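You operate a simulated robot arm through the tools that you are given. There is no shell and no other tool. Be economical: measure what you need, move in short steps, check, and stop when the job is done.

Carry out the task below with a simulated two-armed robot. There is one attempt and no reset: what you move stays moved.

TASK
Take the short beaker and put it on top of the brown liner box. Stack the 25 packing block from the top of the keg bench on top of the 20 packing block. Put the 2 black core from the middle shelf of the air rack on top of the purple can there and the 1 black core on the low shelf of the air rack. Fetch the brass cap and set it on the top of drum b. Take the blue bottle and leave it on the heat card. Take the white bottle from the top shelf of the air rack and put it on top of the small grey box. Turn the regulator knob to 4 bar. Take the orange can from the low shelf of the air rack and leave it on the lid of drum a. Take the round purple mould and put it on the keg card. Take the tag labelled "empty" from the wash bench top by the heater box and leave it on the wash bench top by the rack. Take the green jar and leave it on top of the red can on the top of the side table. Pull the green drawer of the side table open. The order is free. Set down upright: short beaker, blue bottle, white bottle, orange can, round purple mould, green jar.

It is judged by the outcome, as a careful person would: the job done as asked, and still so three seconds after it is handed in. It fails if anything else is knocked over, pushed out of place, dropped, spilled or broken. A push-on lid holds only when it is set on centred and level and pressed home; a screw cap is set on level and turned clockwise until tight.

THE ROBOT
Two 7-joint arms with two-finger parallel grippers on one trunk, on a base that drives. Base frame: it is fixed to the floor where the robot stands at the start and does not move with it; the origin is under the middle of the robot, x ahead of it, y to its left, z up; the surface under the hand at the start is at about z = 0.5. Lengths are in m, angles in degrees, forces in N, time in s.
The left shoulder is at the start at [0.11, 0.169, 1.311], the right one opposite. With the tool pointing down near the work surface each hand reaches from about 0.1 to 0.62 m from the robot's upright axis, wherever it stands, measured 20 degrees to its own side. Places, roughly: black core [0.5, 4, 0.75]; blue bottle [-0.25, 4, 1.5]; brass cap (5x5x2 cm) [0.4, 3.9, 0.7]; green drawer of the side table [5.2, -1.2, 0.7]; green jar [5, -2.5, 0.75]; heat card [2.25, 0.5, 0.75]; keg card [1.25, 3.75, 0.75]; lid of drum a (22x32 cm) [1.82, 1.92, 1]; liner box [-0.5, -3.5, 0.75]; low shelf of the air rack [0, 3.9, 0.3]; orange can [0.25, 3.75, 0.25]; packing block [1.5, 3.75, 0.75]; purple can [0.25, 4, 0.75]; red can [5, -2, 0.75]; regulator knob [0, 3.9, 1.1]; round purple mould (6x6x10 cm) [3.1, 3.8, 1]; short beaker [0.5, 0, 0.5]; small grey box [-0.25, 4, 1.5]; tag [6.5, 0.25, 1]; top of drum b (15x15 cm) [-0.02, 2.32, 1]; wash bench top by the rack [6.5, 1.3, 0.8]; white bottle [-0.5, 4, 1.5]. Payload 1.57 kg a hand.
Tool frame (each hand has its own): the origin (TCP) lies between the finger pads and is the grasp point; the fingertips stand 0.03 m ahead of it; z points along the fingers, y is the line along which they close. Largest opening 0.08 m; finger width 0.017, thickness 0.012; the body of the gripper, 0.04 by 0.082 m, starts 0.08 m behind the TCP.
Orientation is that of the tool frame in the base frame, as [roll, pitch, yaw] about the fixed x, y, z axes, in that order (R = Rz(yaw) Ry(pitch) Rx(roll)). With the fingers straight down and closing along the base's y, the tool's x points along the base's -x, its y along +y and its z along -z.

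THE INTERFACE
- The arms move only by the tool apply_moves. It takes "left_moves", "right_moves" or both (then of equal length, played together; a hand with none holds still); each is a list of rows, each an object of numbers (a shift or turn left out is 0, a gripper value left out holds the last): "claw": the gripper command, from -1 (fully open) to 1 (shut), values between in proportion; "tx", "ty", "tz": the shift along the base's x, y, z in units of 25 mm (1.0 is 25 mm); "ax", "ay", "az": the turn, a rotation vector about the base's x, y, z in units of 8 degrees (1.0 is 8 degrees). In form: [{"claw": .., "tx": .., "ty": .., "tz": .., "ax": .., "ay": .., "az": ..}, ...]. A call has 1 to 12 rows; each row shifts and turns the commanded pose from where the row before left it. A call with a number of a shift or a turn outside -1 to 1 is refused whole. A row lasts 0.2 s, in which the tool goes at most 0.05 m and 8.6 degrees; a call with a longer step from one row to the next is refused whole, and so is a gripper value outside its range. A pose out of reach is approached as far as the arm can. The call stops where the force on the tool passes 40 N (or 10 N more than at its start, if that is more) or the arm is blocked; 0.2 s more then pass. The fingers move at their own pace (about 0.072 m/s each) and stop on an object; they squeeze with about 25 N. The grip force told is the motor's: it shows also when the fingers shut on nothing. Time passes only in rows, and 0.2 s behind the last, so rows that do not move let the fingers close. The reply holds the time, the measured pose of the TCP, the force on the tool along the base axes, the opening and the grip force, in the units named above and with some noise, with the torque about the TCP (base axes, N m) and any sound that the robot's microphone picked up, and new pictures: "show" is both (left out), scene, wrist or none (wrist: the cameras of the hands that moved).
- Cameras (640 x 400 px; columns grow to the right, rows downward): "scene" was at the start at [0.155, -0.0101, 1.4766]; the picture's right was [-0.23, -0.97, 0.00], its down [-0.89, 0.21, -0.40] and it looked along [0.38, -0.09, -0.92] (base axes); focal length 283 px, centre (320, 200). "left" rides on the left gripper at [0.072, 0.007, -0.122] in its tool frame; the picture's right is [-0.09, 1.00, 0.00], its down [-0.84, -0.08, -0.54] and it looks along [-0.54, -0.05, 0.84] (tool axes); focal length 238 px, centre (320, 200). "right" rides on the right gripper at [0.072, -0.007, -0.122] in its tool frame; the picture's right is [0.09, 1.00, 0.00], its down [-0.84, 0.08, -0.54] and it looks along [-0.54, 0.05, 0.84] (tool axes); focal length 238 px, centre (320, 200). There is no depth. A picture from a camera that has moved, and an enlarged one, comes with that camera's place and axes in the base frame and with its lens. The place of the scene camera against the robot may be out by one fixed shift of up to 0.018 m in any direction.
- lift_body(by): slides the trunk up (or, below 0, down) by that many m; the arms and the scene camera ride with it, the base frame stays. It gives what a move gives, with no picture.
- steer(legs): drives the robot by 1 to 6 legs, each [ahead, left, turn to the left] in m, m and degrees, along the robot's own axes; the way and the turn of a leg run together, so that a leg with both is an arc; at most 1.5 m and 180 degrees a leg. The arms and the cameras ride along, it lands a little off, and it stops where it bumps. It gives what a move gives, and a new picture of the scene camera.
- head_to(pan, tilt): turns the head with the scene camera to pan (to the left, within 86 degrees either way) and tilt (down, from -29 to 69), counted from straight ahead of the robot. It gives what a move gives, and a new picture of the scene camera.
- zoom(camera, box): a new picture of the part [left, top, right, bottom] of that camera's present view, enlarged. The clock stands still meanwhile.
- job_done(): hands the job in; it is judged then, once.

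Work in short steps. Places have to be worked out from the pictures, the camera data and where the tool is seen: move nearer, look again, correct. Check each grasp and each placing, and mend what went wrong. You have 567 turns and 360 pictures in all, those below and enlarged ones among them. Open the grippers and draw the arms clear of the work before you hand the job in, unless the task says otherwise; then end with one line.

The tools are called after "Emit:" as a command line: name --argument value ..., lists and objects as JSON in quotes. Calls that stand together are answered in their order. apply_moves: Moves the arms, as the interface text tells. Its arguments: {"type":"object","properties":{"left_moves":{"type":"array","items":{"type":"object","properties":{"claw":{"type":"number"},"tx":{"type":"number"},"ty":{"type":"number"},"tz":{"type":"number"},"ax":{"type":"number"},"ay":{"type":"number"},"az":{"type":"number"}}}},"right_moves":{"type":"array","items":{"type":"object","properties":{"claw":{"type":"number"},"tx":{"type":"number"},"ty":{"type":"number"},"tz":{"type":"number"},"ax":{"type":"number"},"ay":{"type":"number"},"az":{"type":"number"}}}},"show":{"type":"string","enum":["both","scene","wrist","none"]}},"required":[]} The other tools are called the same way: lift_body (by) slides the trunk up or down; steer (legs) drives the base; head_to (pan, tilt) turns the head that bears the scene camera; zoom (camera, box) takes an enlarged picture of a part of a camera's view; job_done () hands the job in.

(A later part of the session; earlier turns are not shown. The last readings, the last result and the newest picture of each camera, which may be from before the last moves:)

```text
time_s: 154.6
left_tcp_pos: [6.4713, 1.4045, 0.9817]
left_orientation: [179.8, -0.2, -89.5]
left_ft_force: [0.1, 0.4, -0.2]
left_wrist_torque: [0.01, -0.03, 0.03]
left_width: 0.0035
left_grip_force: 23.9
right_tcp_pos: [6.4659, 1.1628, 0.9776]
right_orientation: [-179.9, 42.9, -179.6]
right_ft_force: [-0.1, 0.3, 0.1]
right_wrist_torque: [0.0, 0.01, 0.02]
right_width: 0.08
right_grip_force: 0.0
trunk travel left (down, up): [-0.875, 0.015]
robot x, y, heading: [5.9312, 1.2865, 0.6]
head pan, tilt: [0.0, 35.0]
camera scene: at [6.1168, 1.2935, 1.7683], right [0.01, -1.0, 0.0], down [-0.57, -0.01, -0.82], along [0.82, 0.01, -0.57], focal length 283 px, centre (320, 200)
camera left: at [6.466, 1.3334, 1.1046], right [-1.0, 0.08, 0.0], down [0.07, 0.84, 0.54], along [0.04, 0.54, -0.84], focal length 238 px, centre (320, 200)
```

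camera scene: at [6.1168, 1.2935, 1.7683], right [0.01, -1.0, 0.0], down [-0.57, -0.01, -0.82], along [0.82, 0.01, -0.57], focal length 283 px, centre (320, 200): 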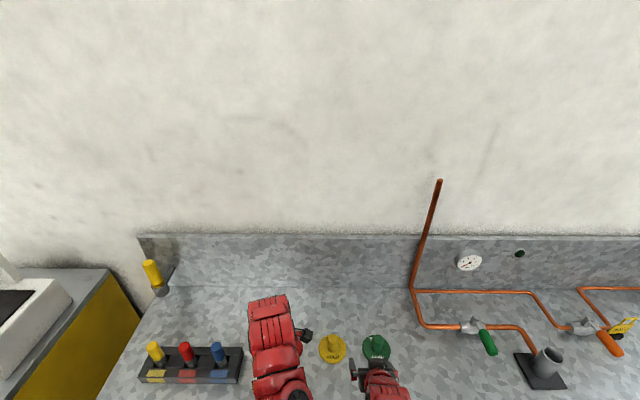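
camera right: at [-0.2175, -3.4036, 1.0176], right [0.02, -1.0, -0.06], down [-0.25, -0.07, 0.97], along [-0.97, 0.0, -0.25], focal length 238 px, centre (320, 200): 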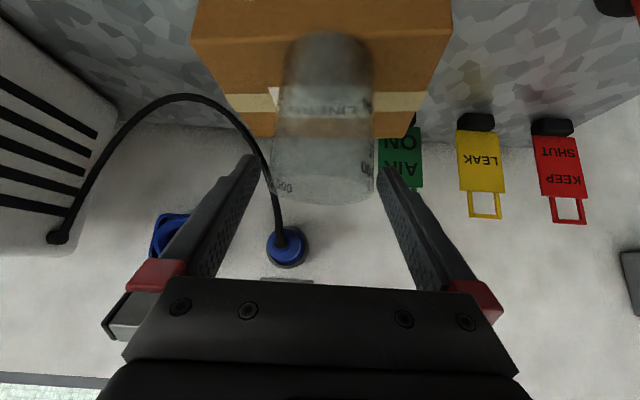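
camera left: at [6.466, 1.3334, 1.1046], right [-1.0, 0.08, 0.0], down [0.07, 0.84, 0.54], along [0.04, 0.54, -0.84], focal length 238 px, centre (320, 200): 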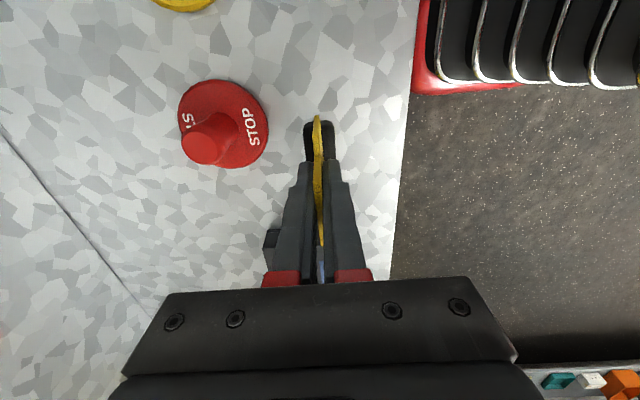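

Clear spot. I lower the tag until it touches.

Emit:
apply_moves --left_moves '[{"tz": -0.8}, {"tz": -0.7}, {}]' --show "none"

Emit:
apply_moves --left_moves '[{"tz": -0.16}, {}]' --show "none"

Emit:
apply_moves --left_moves '[{"tz": -0.16}, {}]' --show "none"

```text
time_s: 155.4
left_tcp_pos: [6.4707, 1.4044, 0.9441]
left_orientation: [179.7, -0.2, -89.6]
left_ft_force: [-0.2, 0.1, -1.5]
left_wrist_torque: [-0.03, -0.02, 0.0]
left_width: 0.0034
left_grip_force: 24.2
right_tcp_pos: [6.4665, 1.1626, 0.9772]
right_orientation: [-179.9, 43.0, -179.6]
right_ft_force: [0.6, -0.4, -0.5]
right_wrist_torque: [0.0, 0.01, 0.0]
right_width: 0.0797
right_grip_force: 0.0
trunk travel left (down, up): [-0.875, 0.015]
robot x, y, heading: [5.9323, 1.2854, 0.7]
head pan, tilt: [0.0, 35.0]
```

```text
time_s: 156.0
left_tcp_pos: [6.4702, 1.4044, 0.9407]
left_orientation: [179.7, -0.1, -89.5]
left_ft_force: [-0.8, 0.7, -1.2]
left_wrist_torque: [-0.02, 0.04, 0.03]
left_width: 0.0035
left_grip_force: 24.3
right_tcp_pos: [6.466, 1.1631, 0.9765]
right_orientation: [-179.9, 42.9, -179.6]
right_ft_force: [0.0, -0.3, 0.7]
right_wrist_torque: [-0.01, 0.0, -0.01]
right_width: 0.0798
right_grip_force: 0.1
trunk travel left (down, up): [-0.875, 0.015]
robot x, y, heading: [5.9336, 1.2868, 0.5]
head pan, tilt: [0.0, 35.0]
```

```text
time_s: 156.6
left_tcp_pos: [6.4701, 1.4035, 0.9374]
left_orientation: [179.9, -0.2, -89.4]
left_ft_force: [0.4, 1.6, 14.5]
left_wrist_torque: [0.08, -0.08, 0.01]
left_width: 0.0034
left_grip_force: 24.1
right_tcp_pos: [6.4653, 1.1618, 0.9781]
right_orientation: [-179.9, 43.0, -179.6]
right_ft_force: [-0.2, -0.9, 0.5]
right_wrist_torque: [-0.01, -0.01, 0.02]
right_width: 0.08
right_grip_force: 0.1
trunk travel left (down, up): [-0.875, 0.015]
robot x, y, heading: [5.9325, 1.2862, 0.4]
head pan, tilt: [0.0, 35.0]
```

Contact. I open partly, rise and check.

Emit:
apply_moves --left_moves '[{"claw": 0.6, "tz": 0.04}, {"claw": 0.2}, {}, {"tz": 0.8}, {"tz": 0.8}, {"tz": 0.8}, {"tz": 0.8}, {"tz": 0.8, "claw": -1}, {}]' --show "wrist"

```text
time_s: 158.6
left_tcp_pos: [6.4716, 1.4063, 1.0372]
left_orientation: [179.8, -0.4, -89.4]
left_ft_force: [0.5, 0.4, -0.8]
left_wrist_torque: [-0.03, -0.03, -0.03]
left_width: 0.0802
left_grip_force: 0.0
right_tcp_pos: [6.4664, 1.1616, 0.9776]
right_orientation: [-179.9, 42.9, -179.7]
right_ft_force: [-0.4, -0.1, 0.2]
right_wrist_torque: [-0.02, 0.03, -0.02]
right_width: 0.0797
right_grip_force: 0.1
trunk travel left (down, up): [-0.875, 0.015]
robot x, y, heading: [5.9276, 1.2861, 0.7]
head pan, tilt: [0.0, 35.0]
camera left: at [6.4664, 1.3341, 1.16], right [-1.0, 0.08, 0.0], down [0.07, 0.84, 0.54], along [0.04, 0.54, -0.84], focal length 238 px, centre (320, 200)
```

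left: 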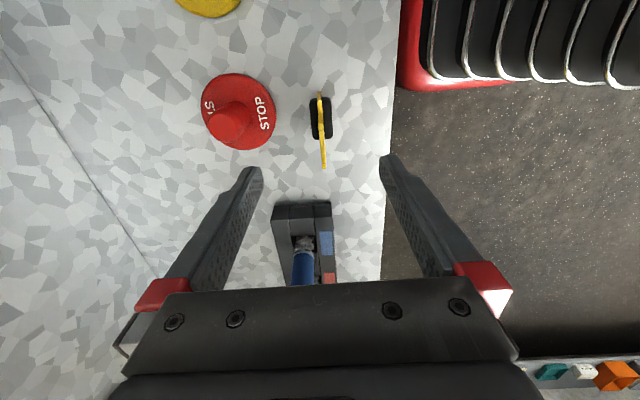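

The tag stands by the rack. Next is the side table: I back off, turn to face -x and strafe along its front.

Emit:
steer --legs '[[-0.4, 0, 0], [0, 0, 90], [0, 0, 89], [-0.3, 0.9, 0]]'

Emit:
head_to --pan 35 --tilt 35

```text
time_s: 173.6
left_tcp_pos: [5.3979, 0.2361, 1.0376]
left_orientation: [179.8, -0.2, 95.6]
left_ft_force: [-0.2, -0.1, -0.5]
left_wrist_torque: [-0.03, 0.0, 0.0]
left_width: 0.0798
left_grip_force: 0.1
right_tcp_pos: [5.3809, 0.4784, 0.978]
right_orientation: [-180.0, 43.0, 5.5]
right_ft_force: [0.5, -0.6, 0.6]
right_wrist_torque: [0.02, 0.05, -0.02]
right_width: 0.0799
right_grip_force: 0.1
trunk travel left (down, up): [-0.875, 0.015]
robot x, y, heading: [5.9266, 0.3998, -174.2]
head pan, tilt: [0.0, 35.0]
camera scene: at [5.7754, 0.3872, 1.7682], right [-0.1, 1.0, 0.0], down [0.57, 0.06, -0.82], along [-0.81, -0.08, -0.57], focal length 283 px, centre (320, 200)
```

scene: 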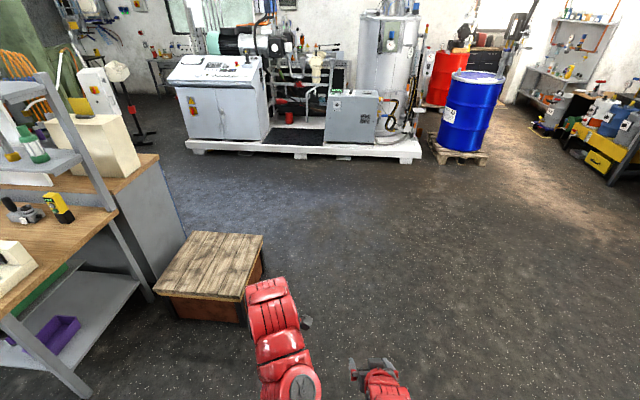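

```text
time_s: 174.6
left_tcp_pos: [5.3969, 0.235, 1.0368]
left_orientation: [179.7, -0.2, 95.7]
left_ft_force: [-0.4, -0.2, -0.9]
left_wrist_torque: [0.02, -0.01, 0.02]
left_width: 0.0802
left_grip_force: 0.0
right_tcp_pos: [5.3817, 0.4778, 0.9775]
right_orientation: [-180.0, 42.9, 5.5]
right_ft_force: [0.5, 0.5, -0.1]
right_wrist_torque: [-0.01, 0.01, 0.0]
right_width: 0.0802
right_grip_force: 0.1
trunk travel left (down, up): [-0.875, 0.015]
robot x, y, heading: [5.9223, 0.4005, -174.2]
head pan, tilt: [35.0, 35.0]
camera scene: at [5.7962, 0.3385, 1.7682], right [-0.65, 0.76, 0.0], down [0.44, 0.37, -0.82], along [-0.62, -0.53, -0.57], focal length 283 px, centre (320, 200)
```

scene: 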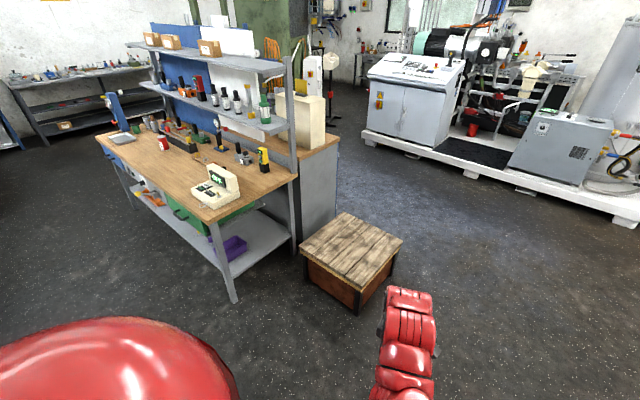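

The whole side table is visible. I enlarge it.

Emit:
zoom --camera "scene" --box '[80, 90, 320, 260]'

```text
2.35 times, centred on (200, 175) of scene
camera zoom: at [5.7962, 0.3385, 1.7682], right [-0.65, 0.76, 0.0], down [0.44, 0.37, -0.82], along [-0.62, -0.53, -0.57], focal length 666 px, centre (602, 259)
```

zoom: 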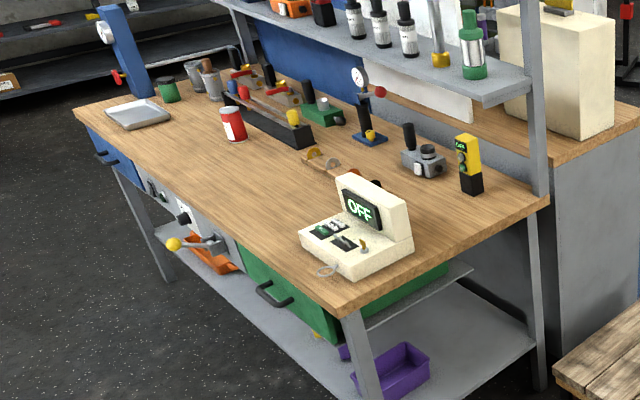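

Handle of the green drawer at about (5.31, -1.22, 0.68); red can near (5.0, -2.0); green jar near (5.0, -2.54). I square up and strafe to stand in front of the drawer, then lower the trunk.

Emit:
steer --legs '[[0, 0, -5.8], [0, 1.4, 0], [0, 0.1, 0]]'

Emit:
lift_body --by -0.3

Emit:
head_to --pan 0 --tilt 45

```text
time_s: 182.8
left_tcp_pos: [5.336, -1.1709, 1.0375]
left_orientation: [179.8, -0.3, 86.9]
left_ft_force: [-0.3, -0.6, -0.4]
left_wrist_torque: [0.02, -0.01, 0.02]
left_width: 0.0798
left_grip_force: 0.2
right_tcp_pos: [5.356, -0.9286, 0.9768]
right_orientation: [-180.0, 42.9, -3.1]
right_ft_force: [-0.8, 0.1, 0.9]
right_wrist_torque: [-0.04, -0.02, 0.02]
right_width: 0.08
right_grip_force: 0.0
trunk travel left (down, up): [-0.875, 0.015]
robot x, y, heading: [5.8811, -1.088, 177.3]
head pan, tilt: [35.0, 35.0]
camera scene: at [5.7458, -1.1251, 1.7682], right [-0.53, 0.85, 0.0], down [0.49, 0.3, -0.82], along [-0.69, -0.44, -0.57], focal length 283 px, centre (320, 200)
```

scene: 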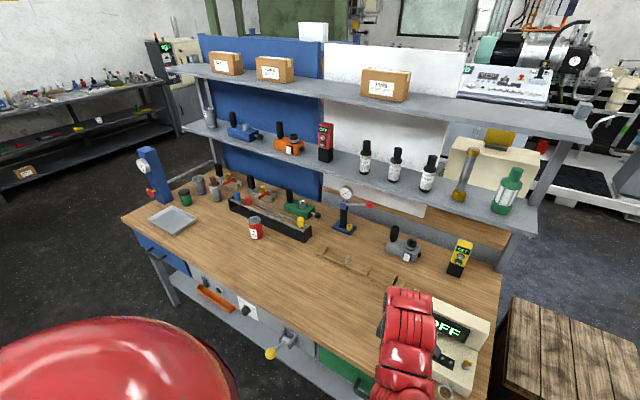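

```text
time_s: 185.8
left_tcp_pos: [5.3364, -1.1712, 0.7369]
left_orientation: [179.8, -0.2, 87.0]
left_ft_force: [0.9, 1.1, 0.5]
left_wrist_torque: [-0.02, 0.01, -0.01]
left_width: 0.08
left_grip_force: 0.0
right_tcp_pos: [5.3565, -0.929, 0.6771]
right_orientation: [-179.8, 42.9, -3.1]
right_ft_force: [0.5, 0.1, -0.1]
right_wrist_torque: [-0.01, 0.02, -0.01]
right_width: 0.08
right_grip_force: 0.1
trunk travel left (down, up): [-0.575, 0.315]
robot x, y, heading: [5.8832, -1.0902, 177.2]
head pan, tilt: [35.0, 35.0]
```

```text
time_s: 186.8
left_tcp_pos: [5.3362, -1.1695, 0.7367]
left_orientation: [179.7, -0.2, 87.0]
left_ft_force: [0.2, -0.6, 0.1]
left_wrist_torque: [0.01, 0.04, -0.04]
left_width: 0.08
left_grip_force: 0.0
right_tcp_pos: [5.3576, -0.9284, 0.6762]
right_orientation: [-179.9, 42.8, -3.1]
right_ft_force: [-0.1, 0.5, 0.4]
right_wrist_torque: [0.01, -0.01, -0.01]
right_width: 0.0797
right_grip_force: 0.0
trunk travel left (down, up): [-0.575, 0.315]
robot x, y, heading: [5.8812, -1.0902, 177.1]
head pan, tilt: [0.0, 45.0]
camera scene: at [5.7392, -1.0748, 1.4534], right [0.05, 1.0, 0.0], down [0.71, -0.04, -0.71], along [-0.71, 0.04, -0.71], focal length 283 px, centre (320, 200)
```

scene: 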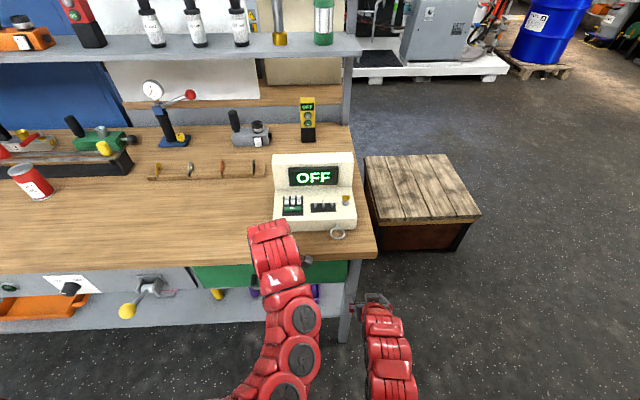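

The hands are very near the table edge, so I back off 0.25 m. Then I tilt the left hand toward horizontal, closing in the vertical plane.

Emit:
steer --legs '[[-0.22, 0, 2.5]]'

Emit:
apply_moves --left_moves '[{"ay": 0.9}, {"ay": 0.9}, {"ay": 0.9}, {"ay": 0.9}, {"ay": 0.9}, {"ay": 0.9}, {"ay": 0.9}, {"ay": 0.9}, {}]' --show "both"

```text
time_s: 188.5
left_tcp_pos: [5.5581, -1.1976, 0.7374]
left_orientation: [179.8, -0.2, 89.2]
left_ft_force: [-0.2, 0.5, 0.6]
left_wrist_torque: [-0.01, 0.05, 0.01]
left_width: 0.08
left_grip_force: 0.0
right_tcp_pos: [5.5678, -0.9559, 0.6779]
right_orientation: [-179.9, 43.0, -0.9]
right_ft_force: [0.0, 0.1, 0.3]
right_wrist_torque: [-0.03, 0.02, 0.0]
right_width: 0.08
right_grip_force: 0.1
trunk travel left (down, up): [-0.575, 0.315]
robot x, y, heading: [6.0993, -1.0928, 179.1]
head pan, tilt: [0.0, 45.0]
camera scene: at [5.9569, -1.0879, 1.4535], right [0.01, 1.0, 0.0], down [0.71, -0.01, -0.71], along [-0.71, 0.01, -0.71], focal length 283 px, centre (320, 200)
```

scene: 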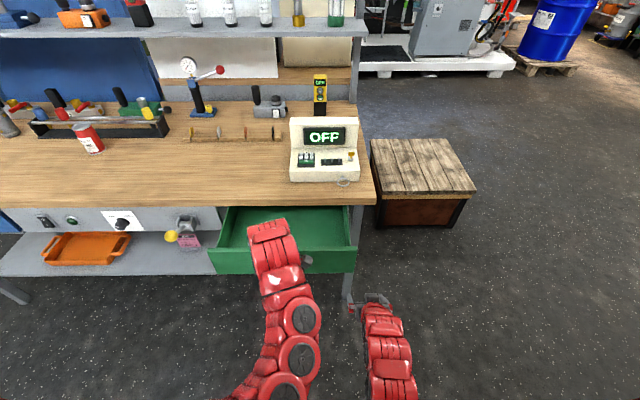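

```text
time_s: 190.5
left_tcp_pos: [5.5563, -1.1997, 0.7375]
left_orientation: [-122.6, 0.7, 89.5]
left_ft_force: [-0.7, -0.1, -0.3]
left_wrist_torque: [0.0, 0.0, 0.0]
left_width: 0.0796
left_grip_force: 0.0
right_tcp_pos: [5.5686, -0.9556, 0.6777]
right_orientation: [-179.9, 42.9, -0.9]
right_ft_force: [0.2, -0.1, -0.3]
right_wrist_torque: [0.05, 0.02, 0.0]
right_width: 0.0802
right_grip_force: 0.0
trunk travel left (down, up): [-0.575, 0.315]
robot x, y, heading: [6.1015, -1.0923, 179.3]
head pan, tilt: [0.0, 45.0]
camera scene: at [5.9555, -1.0876, 1.4534], right [0.01, 1.0, 0.0], down [0.71, -0.01, -0.71], along [-0.71, 0.01, -0.71], focal length 283 px, centre (320, 200)
camera left: at [5.6641, -1.1275, 0.7973], right [0.54, -0.11, -0.84], down [0.41, -0.84, 0.37], along [-0.74, -0.54, -0.41], focal length 238 px, centre (320, 200)
```

scene: 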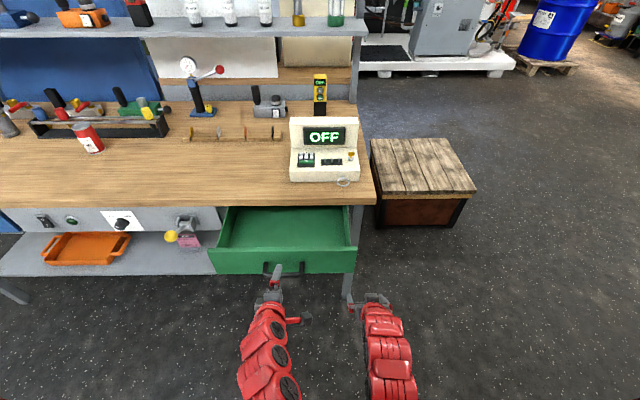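
left: 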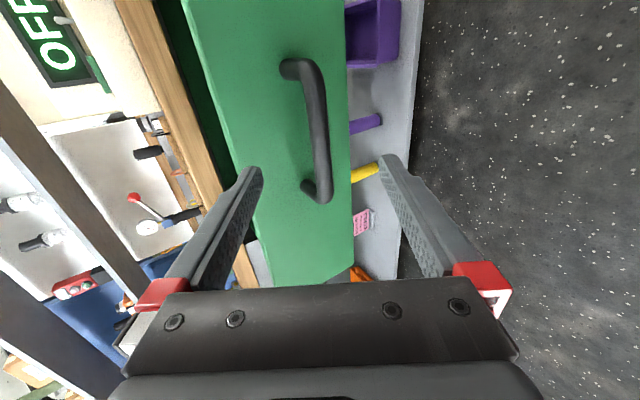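

Backing off hooked the handle by luck and the drawer has already slid partly open, by about 0.17 m. I grip the handle properly, centre at about (5.48, -1.19, 0.69), to pull it the rest of the way.

Emit:
apply_moves --left_moves '[{"tx": -0.6, "tz": -0.38, "ty": 0.2}, {"tx": -0.6, "tz": -0.38, "ty": 0.2}, {"tx": -0.6, "tz": -0.38}, {"tx": -0.6, "tz": -0.38}, {}]' --show "wrist"

```text
time_s: 191.7
left_tcp_pos: [5.4958, -1.1889, 0.6987]
left_orientation: [-122.7, 0.5, 89.4]
left_ft_force: [-1.2, 0.1, 0.6]
left_wrist_torque: [-0.01, 0.0, -0.01]
left_width: 0.0801
left_grip_force: 0.0
right_tcp_pos: [5.5679, -0.9551, 0.6767]
right_orientation: [-179.8, 42.8, -0.9]
right_ft_force: [0.6, -0.2, -0.1]
right_wrist_torque: [-0.04, 0.02, -0.02]
right_width: 0.0799
right_grip_force: 0.0
trunk travel left (down, up): [-0.575, 0.315]
robot x, y, heading: [6.1008, -1.0955, 179.3]
head pan, tilt: [0.0, 45.0]
camera left: at [5.6039, -1.1169, 0.759], right [0.54, -0.11, -0.84], down [0.41, -0.84, 0.37], along [-0.74, -0.54, -0.41], focal length 238 px, centre (320, 200)
```

left: 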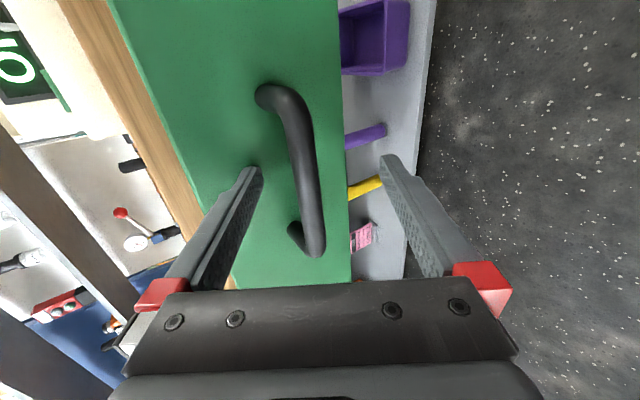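

The bar is between the fingers at TCP depth. I close on it.

Emit:
apply_moves --left_moves '[{"claw": 1}, {}, {}, {}, {}, {}]' --show "wrist"

```text
time_s: 193.2
left_tcp_pos: [5.4937, -1.19, 0.7031]
left_orientation: [-122.1, 0.4, 89.7]
left_ft_force: [-2.5, 2.3, 21.8]
left_wrist_torque: [0.68, 0.19, -0.53]
left_width: 0.0159
left_grip_force: 31.4
right_tcp_pos: [5.5673, -0.9563, 0.6772]
right_orientation: [179.9, 42.9, -1.0]
right_ft_force: [-0.6, -0.4, -0.3]
right_wrist_torque: [-0.01, -0.02, 0.04]
right_width: 0.0798
right_grip_force: 0.1
trunk travel left (down, up): [-0.575, 0.315]
robot x, y, heading: [6.1001, -1.0951, 179.3]
head pan, tilt: [0.0, 45.0]
stopped in row 6 (left hand): the force on the tool passed its limit at 40 N (the readings are from after the stop); the commanded pose is now the measured one
camera left: at [5.6023, -1.1171, 0.7623], right [0.53, -0.1, -0.84], down [0.41, -0.84, 0.36], along [-0.74, -0.54, -0.4], focal length 238 px, centre (320, 200)
```

left: 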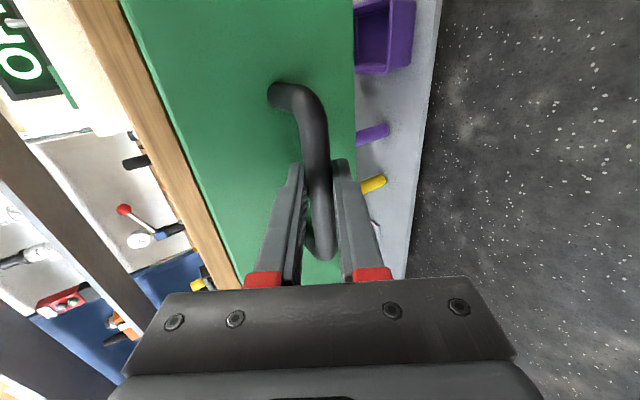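

Gripped. I pull toward +x in small rows.

Emit:
apply_moves --left_moves '[{"tx": 0.5, "tz": 0.2}, {"tx": 0.5}, {"tx": 0.5}, {"tx": 0.5}, {"tx": 0.5}, {}]' --show "scene"

```text
time_s: 194.6
left_tcp_pos: [5.5587, -1.1897, 0.7033]
left_orientation: [-122.7, 0.6, 89.5]
left_ft_force: [1.1, -8.2, -28.9]
left_wrist_torque: [0.06, -0.12, 0.42]
left_width: 0.0157
left_grip_force: 31.3
right_tcp_pos: [5.5676, -0.9568, 0.6769]
right_orientation: [-179.8, 42.7, -0.8]
right_ft_force: [-0.5, 0.2, 0.1]
right_wrist_torque: [0.01, -0.04, 0.0]
right_width: 0.0802
right_grip_force: 0.0
trunk travel left (down, up): [-0.575, 0.315]
robot x, y, heading: [6.0987, -1.0927, 179.2]
head pan, tilt: [0.0, 45.0]
camera scene: at [5.9527, -1.0893, 1.4528], right [0.01, 1.0, 0.0], down [0.71, -0.01, -0.71], along [-0.71, 0.01, -0.71], focal length 283 px, centre (320, 200)
```

scene: 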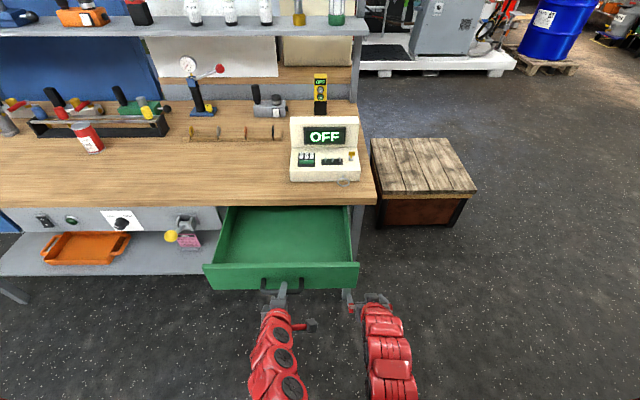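

It moved 6 cm further. I try a little more, to find the stop.

Emit:
apply_moves --left_moves '[{"tx": 0.4, "tz": -0.2}, {"tx": 0.4}, {"tx": 0.4}, {}]' --show "none"

```text
time_s: 195.6
left_tcp_pos: [5.5876, -1.1899, 0.7031]
left_orientation: [-122.1, 0.4, 89.7]
left_ft_force: [-29.2, -1.4, 10.9]
left_wrist_torque: [0.17, 0.1, 0.22]
left_width: 0.0158
left_grip_force: 30.7
right_tcp_pos: [5.5691, -0.9565, 0.6773]
right_orientation: [-179.9, 42.8, -0.9]
right_ft_force: [27.0, 0.1, 9.1]
right_wrist_torque: [-0.41, -0.21, 1.15]
right_width: 0.0792
right_grip_force: 0.1
trunk travel left (down, up): [-0.575, 0.315]
robot x, y, heading: [6.1, -1.0923, 179.2]
head pan, tilt: [0.0, 45.0]
```

The drawer front now touches the right hand, and it is about 0.27 m open. I ease back, release the handle and withdraw both hands.

Emit:
apply_moves --left_moves '[{"tx": -0.5}, {"claw": -1}, {}, {}, {"tx": 0.6, "tz": 0.38}, {"tx": 0.6, "tz": 0.38}, {}]' --show "scene"

```text
time_s: 197.2
left_tcp_pos: [5.6053, -1.1891, 0.7209]
left_orientation: [-122.5, 0.5, 89.7]
left_ft_force: [0.2, 0.1, 0.3]
left_wrist_torque: [0.02, 0.0, 0.0]
left_width: 0.08
left_grip_force: 0.2
right_tcp_pos: [5.5669, -0.9569, 0.6763]
right_orientation: [-179.9, 42.9, -1.0]
right_ft_force: [0.1, 0.3, -0.3]
right_wrist_torque: [0.0, -0.01, 0.0]
right_width: 0.0803
right_grip_force: 0.1
trunk travel left (down, up): [-0.575, 0.315]
robot x, y, heading: [6.1004, -1.0914, 179.3]
head pan, tilt: [0.0, 45.0]
camera scene: at [5.9555, -1.0876, 1.4534], right [0.01, 1.0, 0.0], down [0.71, -0.01, -0.71], along [-0.71, 0.01, -0.71], focal length 283 px, centre (320, 200)
```

scene: 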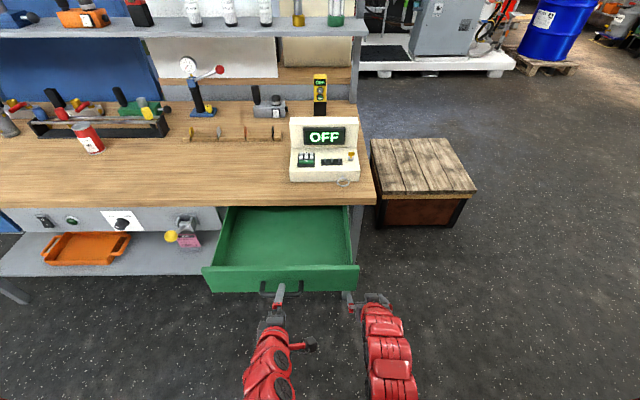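

The drawer is open. I back off, raise the trunk again and strafe to the jar and can.

Emit:
steer --legs '[[-0.15, 0, 0.7], [0, 1.25, 0]]'

Emit:
lift_body --by 0.28

Emit:
head_to --pan 0 --tilt 35

```text
time_s: 204.6
left_tcp_pos: [5.7777, -2.4904, 0.7206]
left_orientation: [-122.3, 0.5, 92.3]
left_ft_force: [-0.3, 0.3, 0.4]
left_wrist_torque: [-0.03, -0.01, -0.04]
left_width: 0.0801
left_grip_force: 0.0
right_tcp_pos: [5.7283, -2.2594, 0.678]
right_orientation: [-179.9, 42.9, 1.6]
right_ft_force: [-0.3, 0.3, 0.3]
right_wrist_torque: [-0.01, -0.02, 0.04]
right_width: 0.0802
right_grip_force: 0.0
trunk travel left (down, up): [-0.575, 0.315]
robot x, y, heading: [6.2698, -2.3736, -178.2]
head pan, tilt: [0.0, 45.0]
camera scene: at [6.122, -2.3739, 1.4534], right [-0.03, 1.0, 0.0], down [0.71, 0.02, -0.71], along [-0.71, -0.02, -0.71], focal length 283 px, centre (320, 200)
```

scene: 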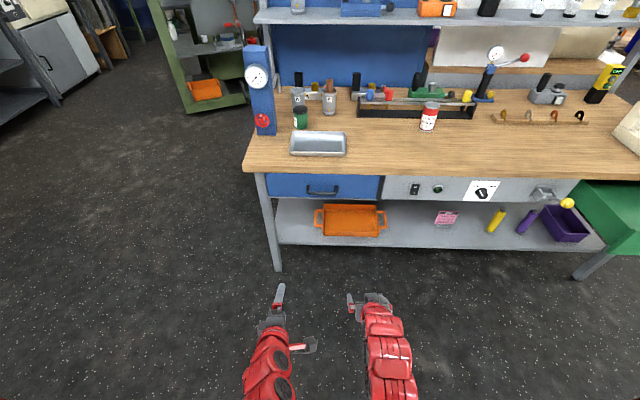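

```text
time_s: 207.4
left_tcp_pos: [5.7778, -2.4894, 1.0]
left_orientation: [-122.5, 0.6, 92.2]
left_ft_force: [0.4, 0.6, 0.2]
left_wrist_torque: [0.03, 0.01, 0.01]
left_width: 0.0799
left_grip_force: 0.0
right_tcp_pos: [5.7291, -2.2596, 0.9573]
right_orientation: [-179.9, 42.8, 1.7]
right_ft_force: [0.2, 0.6, -0.5]
right_wrist_torque: [0.0, 0.01, 0.02]
right_width: 0.0798
right_grip_force: 0.0
trunk travel left (down, up): [-0.855, 0.035]
robot x, y, heading: [6.2656, -2.3725, -178.0]
head pan, tilt: [0.0, 45.0]
```

```text
time_s: 208.1
left_tcp_pos: [5.7767, -2.4896, 1.0013]
left_orientation: [-122.4, 0.6, 92.2]
left_ft_force: [-0.3, -0.1, -0.4]
left_wrist_torque: [-0.01, 0.0, -0.02]
left_width: 0.0801
left_grip_force: 0.0
right_tcp_pos: [5.7271, -2.2583, 0.9567]
right_orientation: [-179.9, 42.9, 1.7]
right_ft_force: [-1.0, -0.5, -1.2]
right_wrist_torque: [-0.01, 0.03, -0.01]
right_width: 0.0798
right_grip_force: 0.0
trunk travel left (down, up): [-0.855, 0.035]
robot x, y, heading: [6.2628, -2.3713, -178.0]
head pan, tilt: [0.0, 35.0]
camera scene: at [6.1152, -2.3737, 1.7482], right [-0.03, 1.0, 0.0], down [0.57, 0.02, -0.82], along [-0.82, -0.03, -0.57], focal length 283 px, centre (320, 200)
```

scene: 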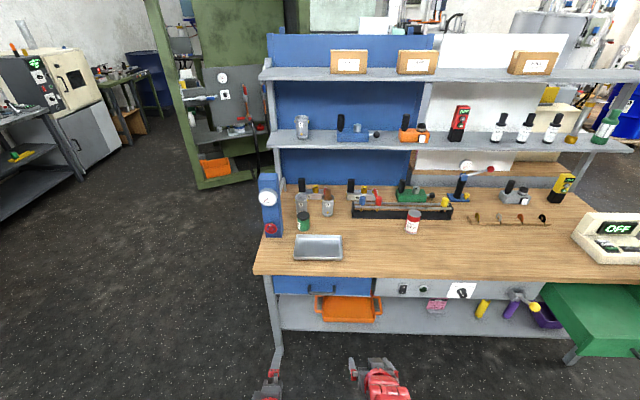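

I enlarge the jar and can.

Emit:
zoom --camera "scene" --box '[250, 130, 460, 265]'

```text
2.96 times, centred on (355, 198) of scene
camera zoom: at [6.1152, -2.3737, 1.7482], right [-0.03, 1.0, 0.0], down [0.57, 0.02, -0.82], along [-0.82, -0.03, -0.57], focal length 839 px, centre (216, 207)
```

zoom: 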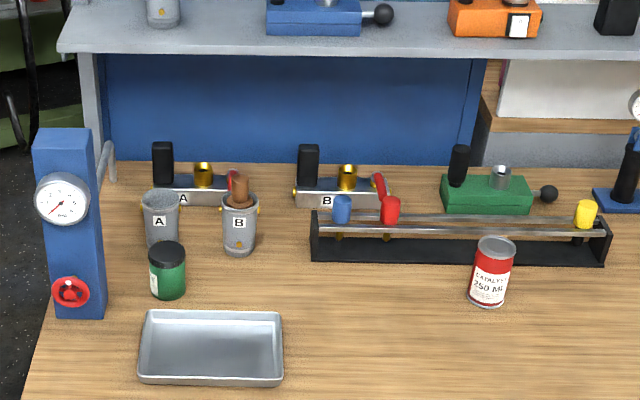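

Table top z≈0.815, jar centre (5.02, -2.495), can centre (5.02, -1.955) with its top at about z=0.91. I tuck the left hand back so it clears the gauge post and come closer with the right hand for the jar.

Emit:
apply_moves --left_moves '[{"tx": 0.9, "tz": 0.3}, {"tx": 0.9, "tz": 0.3}, {"tx": 0.9, "tz": 0.3}, {"tx": 0.9, "tz": 0.3}, {"tx": 0.9}, {}]' --show "none"

Emit:
steer --legs '[[0, 0.22, -2], [0.35, 0, 0]]'

```text
time_s: 209.7
left_tcp_pos: [5.8258, -2.4222, 1.0415]
left_orientation: [-116.1, -8.9, 93.5]
left_ft_force: [0.0, 0.1, -0.7]
left_wrist_torque: [0.0, 0.02, 0.0]
left_width: 0.0797
left_grip_force: 0.0
left hand out of reach, approached as far as the arm can: row 2, 3, 4, 5
right_tcp_pos: [5.7286, -2.2595, 0.9576]
right_orientation: [-179.9, 42.8, 1.7]
right_ft_force: [0.1, 0.6, -0.1]
right_wrist_torque: [0.03, -0.03, -0.03]
right_width: 0.0801
right_grip_force: 0.1
trunk travel left (down, up): [-0.855, 0.035]
robot x, y, heading: [6.2629, -2.3707, -177.8]
head pan, tilt: [0.0, 35.0]
stopped in row 6 (left hand): the arm was blocked; the commanded pose is now the measured one
```

```text
time_s: 211.5
left_tcp_pos: [5.83, -2.6121, 1.0427]
left_orientation: [-116.0, -9.1, 92.7]
left_ft_force: [0.5, -0.1, -0.6]
left_wrist_torque: [0.02, 0.01, -0.01]
left_width: 0.0799
left_grip_force: 0.1
right_tcp_pos: [5.7355, -2.4462, 0.9558]
right_orientation: [-179.9, 43.0, 0.7]
right_ft_force: [1.6, -0.1, 0.6]
right_wrist_torque: [0.01, 0.0, 0.01]
right_width: 0.0799
right_grip_force: 0.0
trunk travel left (down, up): [-0.855, 0.035]
robot x, y, heading: [6.2689, -2.5704, -179.2]
head pan, tilt: [0.0, 35.0]
stopped in leg 1: the robot was blocked; the commanded pose is now the measured one
camera scene: at [6.1206, -2.5671, 1.7486], right [-0.02, 1.0, 0.0], down [0.57, 0.01, -0.82], along [-0.82, -0.01, -0.57], focal length 283 px, centre (320, 200)
```

scene: 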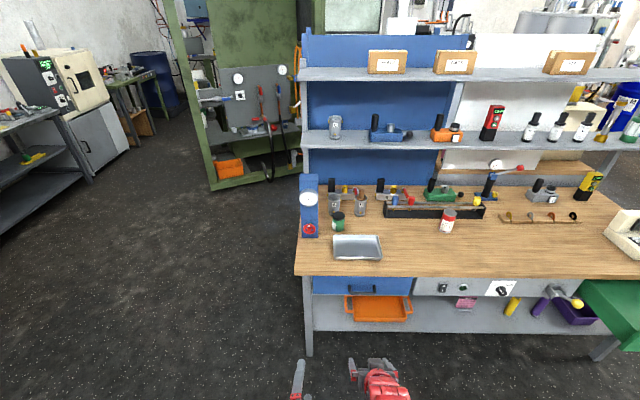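

The robot was blocked on its left. I look there to check nothing was shifted.

Emit:
head_to --pan 86 --tilt 50

```text
time_s: 213.1
left_tcp_pos: [5.8295, -2.6113, 1.04]
left_orientation: [-116.0, -9.1, 92.7]
left_ft_force: [0.1, 0.3, 0.2]
left_wrist_torque: [-0.03, 0.01, -0.01]
left_width: 0.08
left_grip_force: 0.0
right_tcp_pos: [5.7355, -2.4464, 0.9575]
right_orientation: [180.0, 42.9, 0.7]
right_ft_force: [-0.7, 0.2, -0.7]
right_wrist_torque: [0.0, 0.03, 0.03]
right_width: 0.0798
right_grip_force: 0.1
trunk travel left (down, up): [-0.855, 0.035]
robot x, y, heading: [6.2703, -2.5697, -179.1]
head pan, tilt: [85.9, 50.0]
camera scene: at [6.2041, -2.6417, 1.7263], right [-1.0, 0.06, 0.0], down [0.04, 0.76, -0.64], along [-0.04, -0.64, -0.77], focal length 283 px, centre (320, 200)
```

scene: 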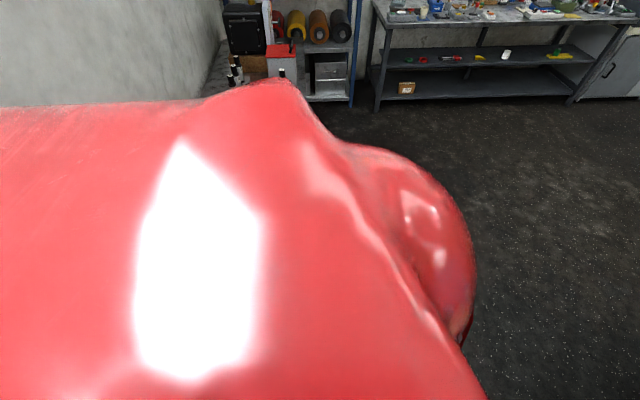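

I can't see it past the shoulder. I move forward, away from it, and will check the small table when I turn round.

Emit:
steer --legs '[[0.15, 0.0, 0], [0.2, -0.02, 0]]'

Emit:
head_to --pan 86 --tilt 40

```text
time_s: 215.7
left_tcp_pos: [5.4786, -2.6001, 1.041]
left_orientation: [-116.1, -9.1, 93.0]
left_ft_force: [-1.0, 0.0, 0.6]
left_wrist_torque: [0.01, -0.02, 0.0]
left_width: 0.0801
left_grip_force: 0.0
right_tcp_pos: [5.3846, -2.4358, 0.9581]
right_orientation: [-179.8, 42.8, 1.0]
right_ft_force: [-0.2, -0.1, -1.1]
right_wrist_torque: [0.01, -0.02, 0.01]
right_width: 0.0801
right_grip_force: 0.1
trunk travel left (down, up): [-0.855, 0.035]
robot x, y, heading: [5.9164, -2.555, -178.9]
head pan, tilt: [85.9, 50.0]
camera scene: at [5.8537, -2.6296, 1.7265], right [-1.0, 0.05, 0.0], down [0.04, 0.77, -0.64], along [-0.03, -0.64, -0.77], focal length 283 px, centre (320, 200)
```

scene: 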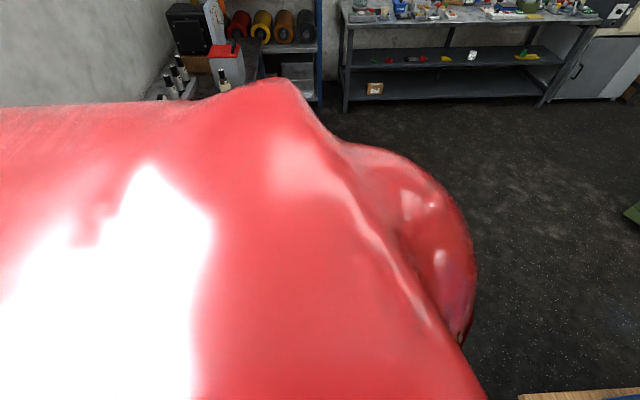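

```text
time_s: 216.4
left_tcp_pos: [5.478, -2.6003, 1.0405]
left_orientation: [-116.0, -9.0, 93.0]
left_ft_force: [0.6, 0.6, -0.6]
left_wrist_torque: [0.0, 0.02, -0.02]
left_width: 0.0801
left_grip_force: 0.1
right_tcp_pos: [5.3812, -2.4356, 0.9563]
right_orientation: [180.0, 42.9, 1.0]
right_ft_force: [0.0, -0.5, 0.1]
right_wrist_torque: [0.0, -0.03, -0.02]
right_width: 0.08
right_grip_force: 0.1
trunk travel left (down, up): [-0.855, 0.035]
robot x, y, heading: [5.9189, -2.5551, -179.1]
head pan, tilt: [85.9, 40.0]
camera scene: at [5.8519, -2.637, 1.7406], right [-1.0, 0.05, 0.0], down [0.03, 0.64, -0.77], along [-0.04, -0.76, -0.64], focal length 283 px, centre (320, 200)
```

scene: 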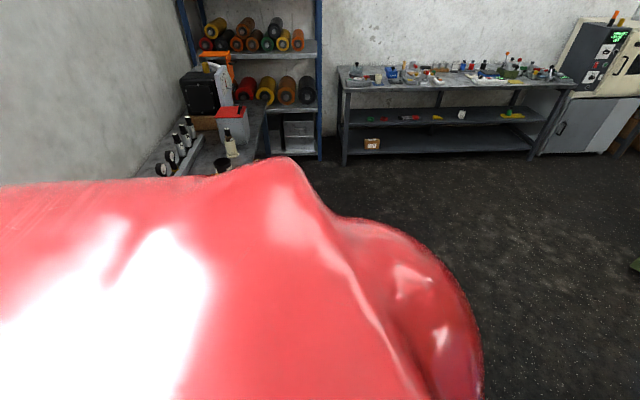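

I go on with the jar: drive ahead 0.25 m and align, then look with the wrist camera.

Emit:
head_to --pan 0 --tilt 45

Emit:
steer --legs '[[0.22, 0.05, -1]]'

Emit:
apply_moves --right_moves '[{}]' --show "wrist"

```text
time_s: 218.0
left_tcp_pos: [5.4788, -2.5999, 1.0405]
left_orientation: [-115.9, -9.1, 93.1]
left_ft_force: [-0.9, -0.1, 0.0]
left_wrist_torque: [0.0, -0.02, 0.0]
left_width: 0.0802
left_grip_force: 0.1
right_tcp_pos: [5.3828, -2.4352, 0.9563]
right_orientation: [-180.0, 42.9, 1.0]
right_ft_force: [0.0, -0.9, -0.2]
right_wrist_torque: [0.04, -0.01, -0.02]
right_width: 0.08
right_grip_force: 0.0
trunk travel left (down, up): [-0.855, 0.035]
robot x, y, heading: [5.9181, -2.5549, -178.8]
head pan, tilt: [0.0, 45.0]
camera scene: at [5.7757, -2.5541, 1.7333], right [-0.02, 1.0, 0.0], down [0.71, 0.02, -0.71], along [-0.71, -0.02, -0.71], focal length 283 px, centre (320, 200)
```

scene: 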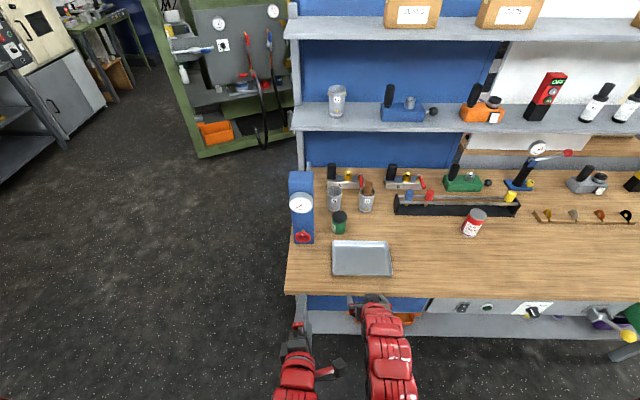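

```text
time_s: 219.7
left_tcp_pos: [5.2592, -2.6461, 1.041]
left_orientation: [-116.0, -9.0, 92.2]
left_ft_force: [0.2, 0.5, -0.5]
left_wrist_torque: [-0.06, 0.0, -0.01]
left_width: 0.0802
left_grip_force: 0.1
right_tcp_pos: [5.1665, -2.4818, 0.9579]
right_orientation: [-180.0, 43.0, 0.2]
right_ft_force: [-0.9, 0.7, 0.2]
right_wrist_torque: [0.05, 0.02, 0.02]
right_width: 0.0802
right_grip_force: 0.0
trunk travel left (down, up): [-0.855, 0.035]
robot x, y, heading: [5.7003, -2.6055, -179.3]
head pan, tilt: [0.0, 45.0]
camera scene: at [5.557, -2.6054, 1.7335], right [-0.01, 1.0, 0.0], down [0.71, 0.0, -0.71], along [-0.71, -0.01, -0.71], focal length 283 px, centre (320, 200)
```

scene: 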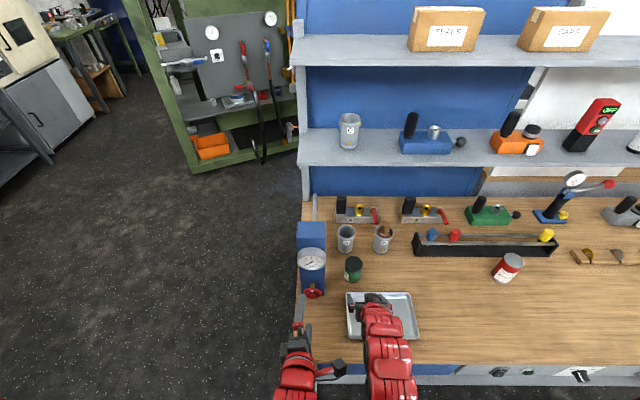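

```text
time_s: 220.1
left_tcp_pos: [5.2594, -2.6474, 1.0425]
left_orientation: [-115.8, -9.1, 92.2]
left_ft_force: [-0.2, -0.4, 0.5]
left_wrist_torque: [-0.03, 0.0, -0.01]
left_width: 0.0802
left_grip_force: 0.1
right_tcp_pos: [5.1671, -2.4813, 0.9577]
right_orientation: [180.0, 43.0, 0.2]
right_ft_force: [-0.4, -0.2, 0.8]
right_wrist_torque: [0.04, -0.01, -0.01]
right_width: 0.08
right_grip_force: 0.0
trunk travel left (down, up): [-0.855, 0.035]
robot x, y, heading: [5.7034, -2.6094, -179.6]
head pan, tilt: [0.0, 45.0]
camera right: at [5.3017, -2.4755, 0.9977], right [0.07, -1.0, -0.06], down [-0.24, -0.08, 0.97], along [-0.97, -0.05, -0.25], focal length 238 px, centre (320, 200)
```

right: 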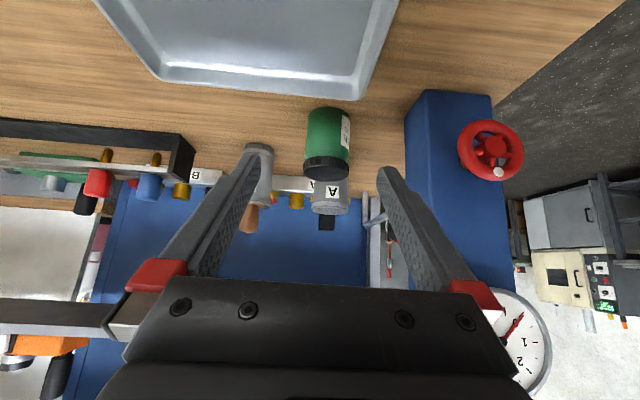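

Jar centre is (5.033, -2.494), from z=0.815 to 0.888. I go in along the tool direction.

Emit:
apply_moves --right_moves '[{"tx": -0.8, "ty": -0.5, "tz": -0.6}, {"tx": -0.9, "tz": -0.75}, {"tx": -0.9, "tz": -0.7}, {"tx": -0.9, "tz": -0.7}, {"tx": -0.9, "tz": -0.7}, {"tx": -0.96, "tz": -0.75}, {}]' --show "wrist"

```text
time_s: 221.7
left_tcp_pos: [5.2588, -2.6478, 1.0426]
left_orientation: [-116.0, -9.0, 92.2]
left_ft_force: [0.2, -0.3, -0.2]
left_wrist_torque: [-0.03, -0.02, -0.01]
left_width: 0.0799
left_grip_force: 0.0
right_tcp_pos: [5.0327, -2.4915, 0.853]
right_orientation: [-180.0, 43.0, 0.2]
right_ft_force: [-0.5, 0.5, -0.6]
right_wrist_torque: [0.03, -0.01, 0.0]
right_width: 0.08
right_grip_force: 0.1
trunk travel left (down, up): [-0.855, 0.035]
robot x, y, heading: [5.7023, -2.6061, -179.5]
head pan, tilt: [0.0, 45.0]
camera right: at [5.1683, -2.4862, 0.8934], right [0.07, -1.0, -0.06], down [-0.24, -0.08, 0.97], along [-0.97, -0.05, -0.25], focal length 238 px, centre (320, 200)
```

right: 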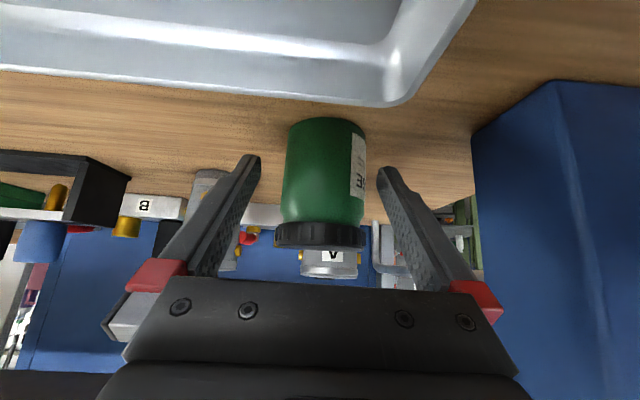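

The jar is between the fingers. I close and lift straight up.

Emit:
apply_moves --right_moves '[{"claw": 1}, {}, {}, {}]' --show "none"

Emit:
apply_moves --right_moves '[{"tz": 0.8}, {"tz": 0.8}, {"tz": 0.8}, {"tz": 0.8}, {"tz": 0.8}, {"tz": 0.8, "tx": 0.5}, {"tx": 1, "tz": 0.5}, {"tx": 1}, {}]' --show "wrist"

```text
time_s: 222.7
left_tcp_pos: [5.2574, -2.6484, 1.0419]
left_orientation: [-116.0, -9.0, 92.1]
left_ft_force: [-0.1, 0.7, 0.0]
left_wrist_torque: [-0.02, -0.04, 0.03]
left_width: 0.0801
left_grip_force: 0.0
right_tcp_pos: [5.0333, -2.4917, 0.8537]
right_orientation: [179.9, 42.9, 0.2]
right_ft_force: [-0.8, -0.5, -0.5]
right_wrist_torque: [-0.04, -0.03, -0.01]
right_width: 0.0514
right_grip_force: 25.5
trunk travel left (down, up): [-0.855, 0.035]
robot x, y, heading: [5.7019, -2.605, -179.6]
head pan, tilt: [0.0, 45.0]
```

```text
time_s: 224.7
left_tcp_pos: [5.2577, -2.6468, 1.0415]
left_orientation: [-116.0, -9.0, 92.3]
left_ft_force: [0.5, 0.3, 0.7]
left_wrist_torque: [0.01, -0.01, -0.02]
left_width: 0.08
left_grip_force: 0.1
right_tcp_pos: [5.0932, -2.4944, 0.9839]
right_orientation: [-179.9, 42.9, 0.2]
right_ft_force: [-0.7, 0.7, -1.4]
right_wrist_torque: [-0.02, -0.05, -0.03]
right_width: 0.0513
right_grip_force: 24.9
trunk travel left (down, up): [-0.855, 0.035]
robot x, y, heading: [5.7004, -2.6057, -179.8]
head pan, tilt: [0.0, 45.0]
camera right: at [5.229, -2.487, 1.0237], right [0.07, -1.0, -0.06], down [-0.24, -0.08, 0.97], along [-0.97, -0.05, -0.25], focal length 238 px, centre (320, 200)
```

right: 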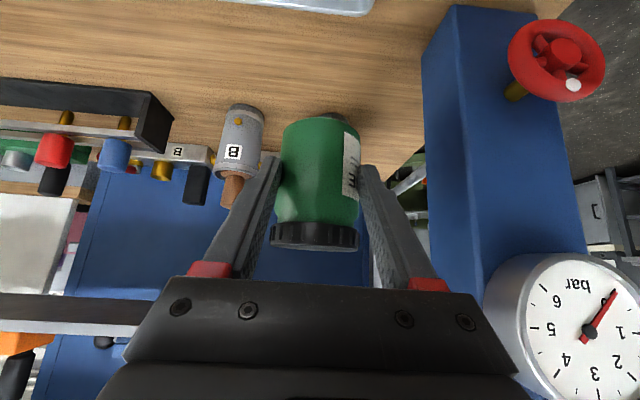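

Jar held. I strafe right 0.53 m toward the red can and look.

Emit:
steer --legs '[[0.0, -0.53, 0]]'

Emit:
apply_moves --right_moves '[{}]' --show "wrist"

Emit:
zoom --camera "scene" --box '[280, 200, 440, 300]'

```text
time_s: 227.7
left_tcp_pos: [5.2524, -2.1304, 1.0413]
left_orientation: [-115.9, -9.0, 92.8]
left_ft_force: [0.0, -0.7, 0.5]
left_wrist_torque: [-0.02, 0.01, -0.03]
left_width: 0.0801
left_grip_force: 0.0
right_tcp_pos: [5.0871, -1.9769, 0.9842]
right_orientation: [-179.9, 42.9, 0.8]
right_ft_force: [-0.1, 0.6, -1.3]
right_wrist_torque: [0.04, -0.05, -0.01]
right_width: 0.0514
right_grip_force: 24.7
trunk travel left (down, up): [-0.855, 0.035]
robot x, y, heading: [5.6931, -2.0839, -178.8]
head pan, tilt: [0.0, 45.0]
camera scene: at [5.5498, -2.0853, 1.7334], right [-0.02, 1.0, 0.0], down [0.71, 0.01, -0.71], along [-0.71, -0.01, -0.71], focal length 283 px, centre (320, 200)
```

scene: 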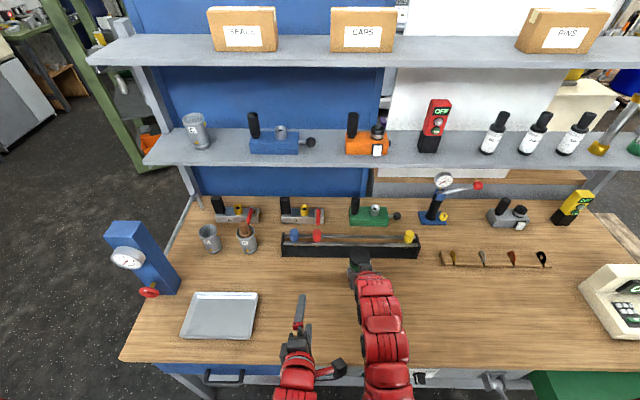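

```text
time_s: 228.1
left_tcp_pos: [5.2519, -2.1311, 1.0423]
left_orientation: [-115.8, -9.1, 92.8]
left_ft_force: [-0.5, 0.2, 0.6]
left_wrist_torque: [0.0, -0.01, -0.05]
left_width: 0.0801
left_grip_force: 0.1
right_tcp_pos: [5.0867, -1.9767, 0.9836]
right_orientation: [-179.9, 42.9, 0.8]
right_ft_force: [-0.1, -0.6, -2.3]
right_wrist_torque: [0.02, -0.04, -0.05]
right_width: 0.0514
right_grip_force: 25.0
trunk travel left (down, up): [-0.855, 0.035]
robot x, y, heading: [5.695, -2.083, -179.4]
head pan, tilt: [0.0, 45.0]
camera right: at [5.2215, -1.9701, 1.0238], right [0.08, -0.99, -0.06], down [-0.24, -0.08, 0.97], along [-0.97, -0.06, -0.25], focal length 238 px, centre (320, 200)
```

right: 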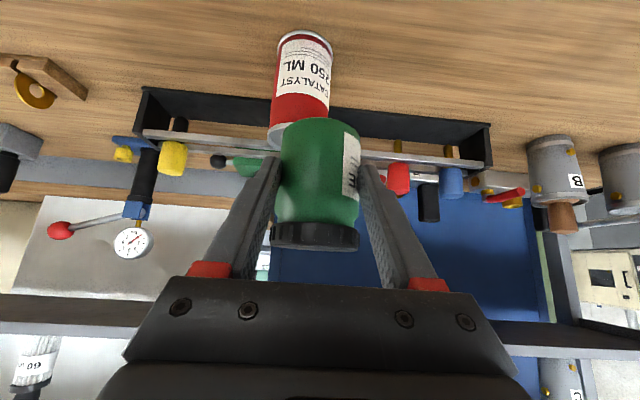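

```text
4.00 times, centred on (360, 250) of scene
camera zoom: at [5.5498, -2.0859, 1.7335], right [-0.02, 1.0, 0.0], down [0.71, 0.01, -0.71], along [-0.71, -0.01, -0.71], focal length 1133 px, centre (160, 0)
```

zoom: 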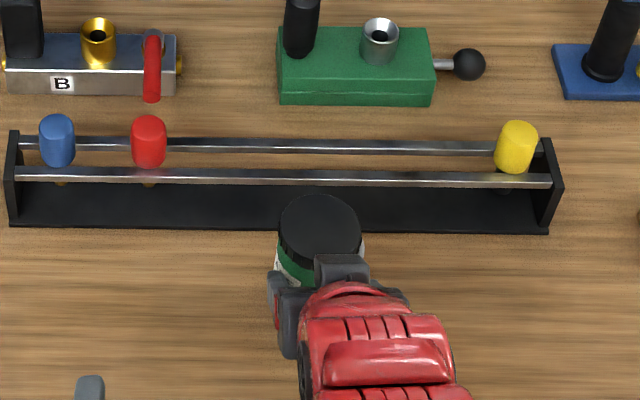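

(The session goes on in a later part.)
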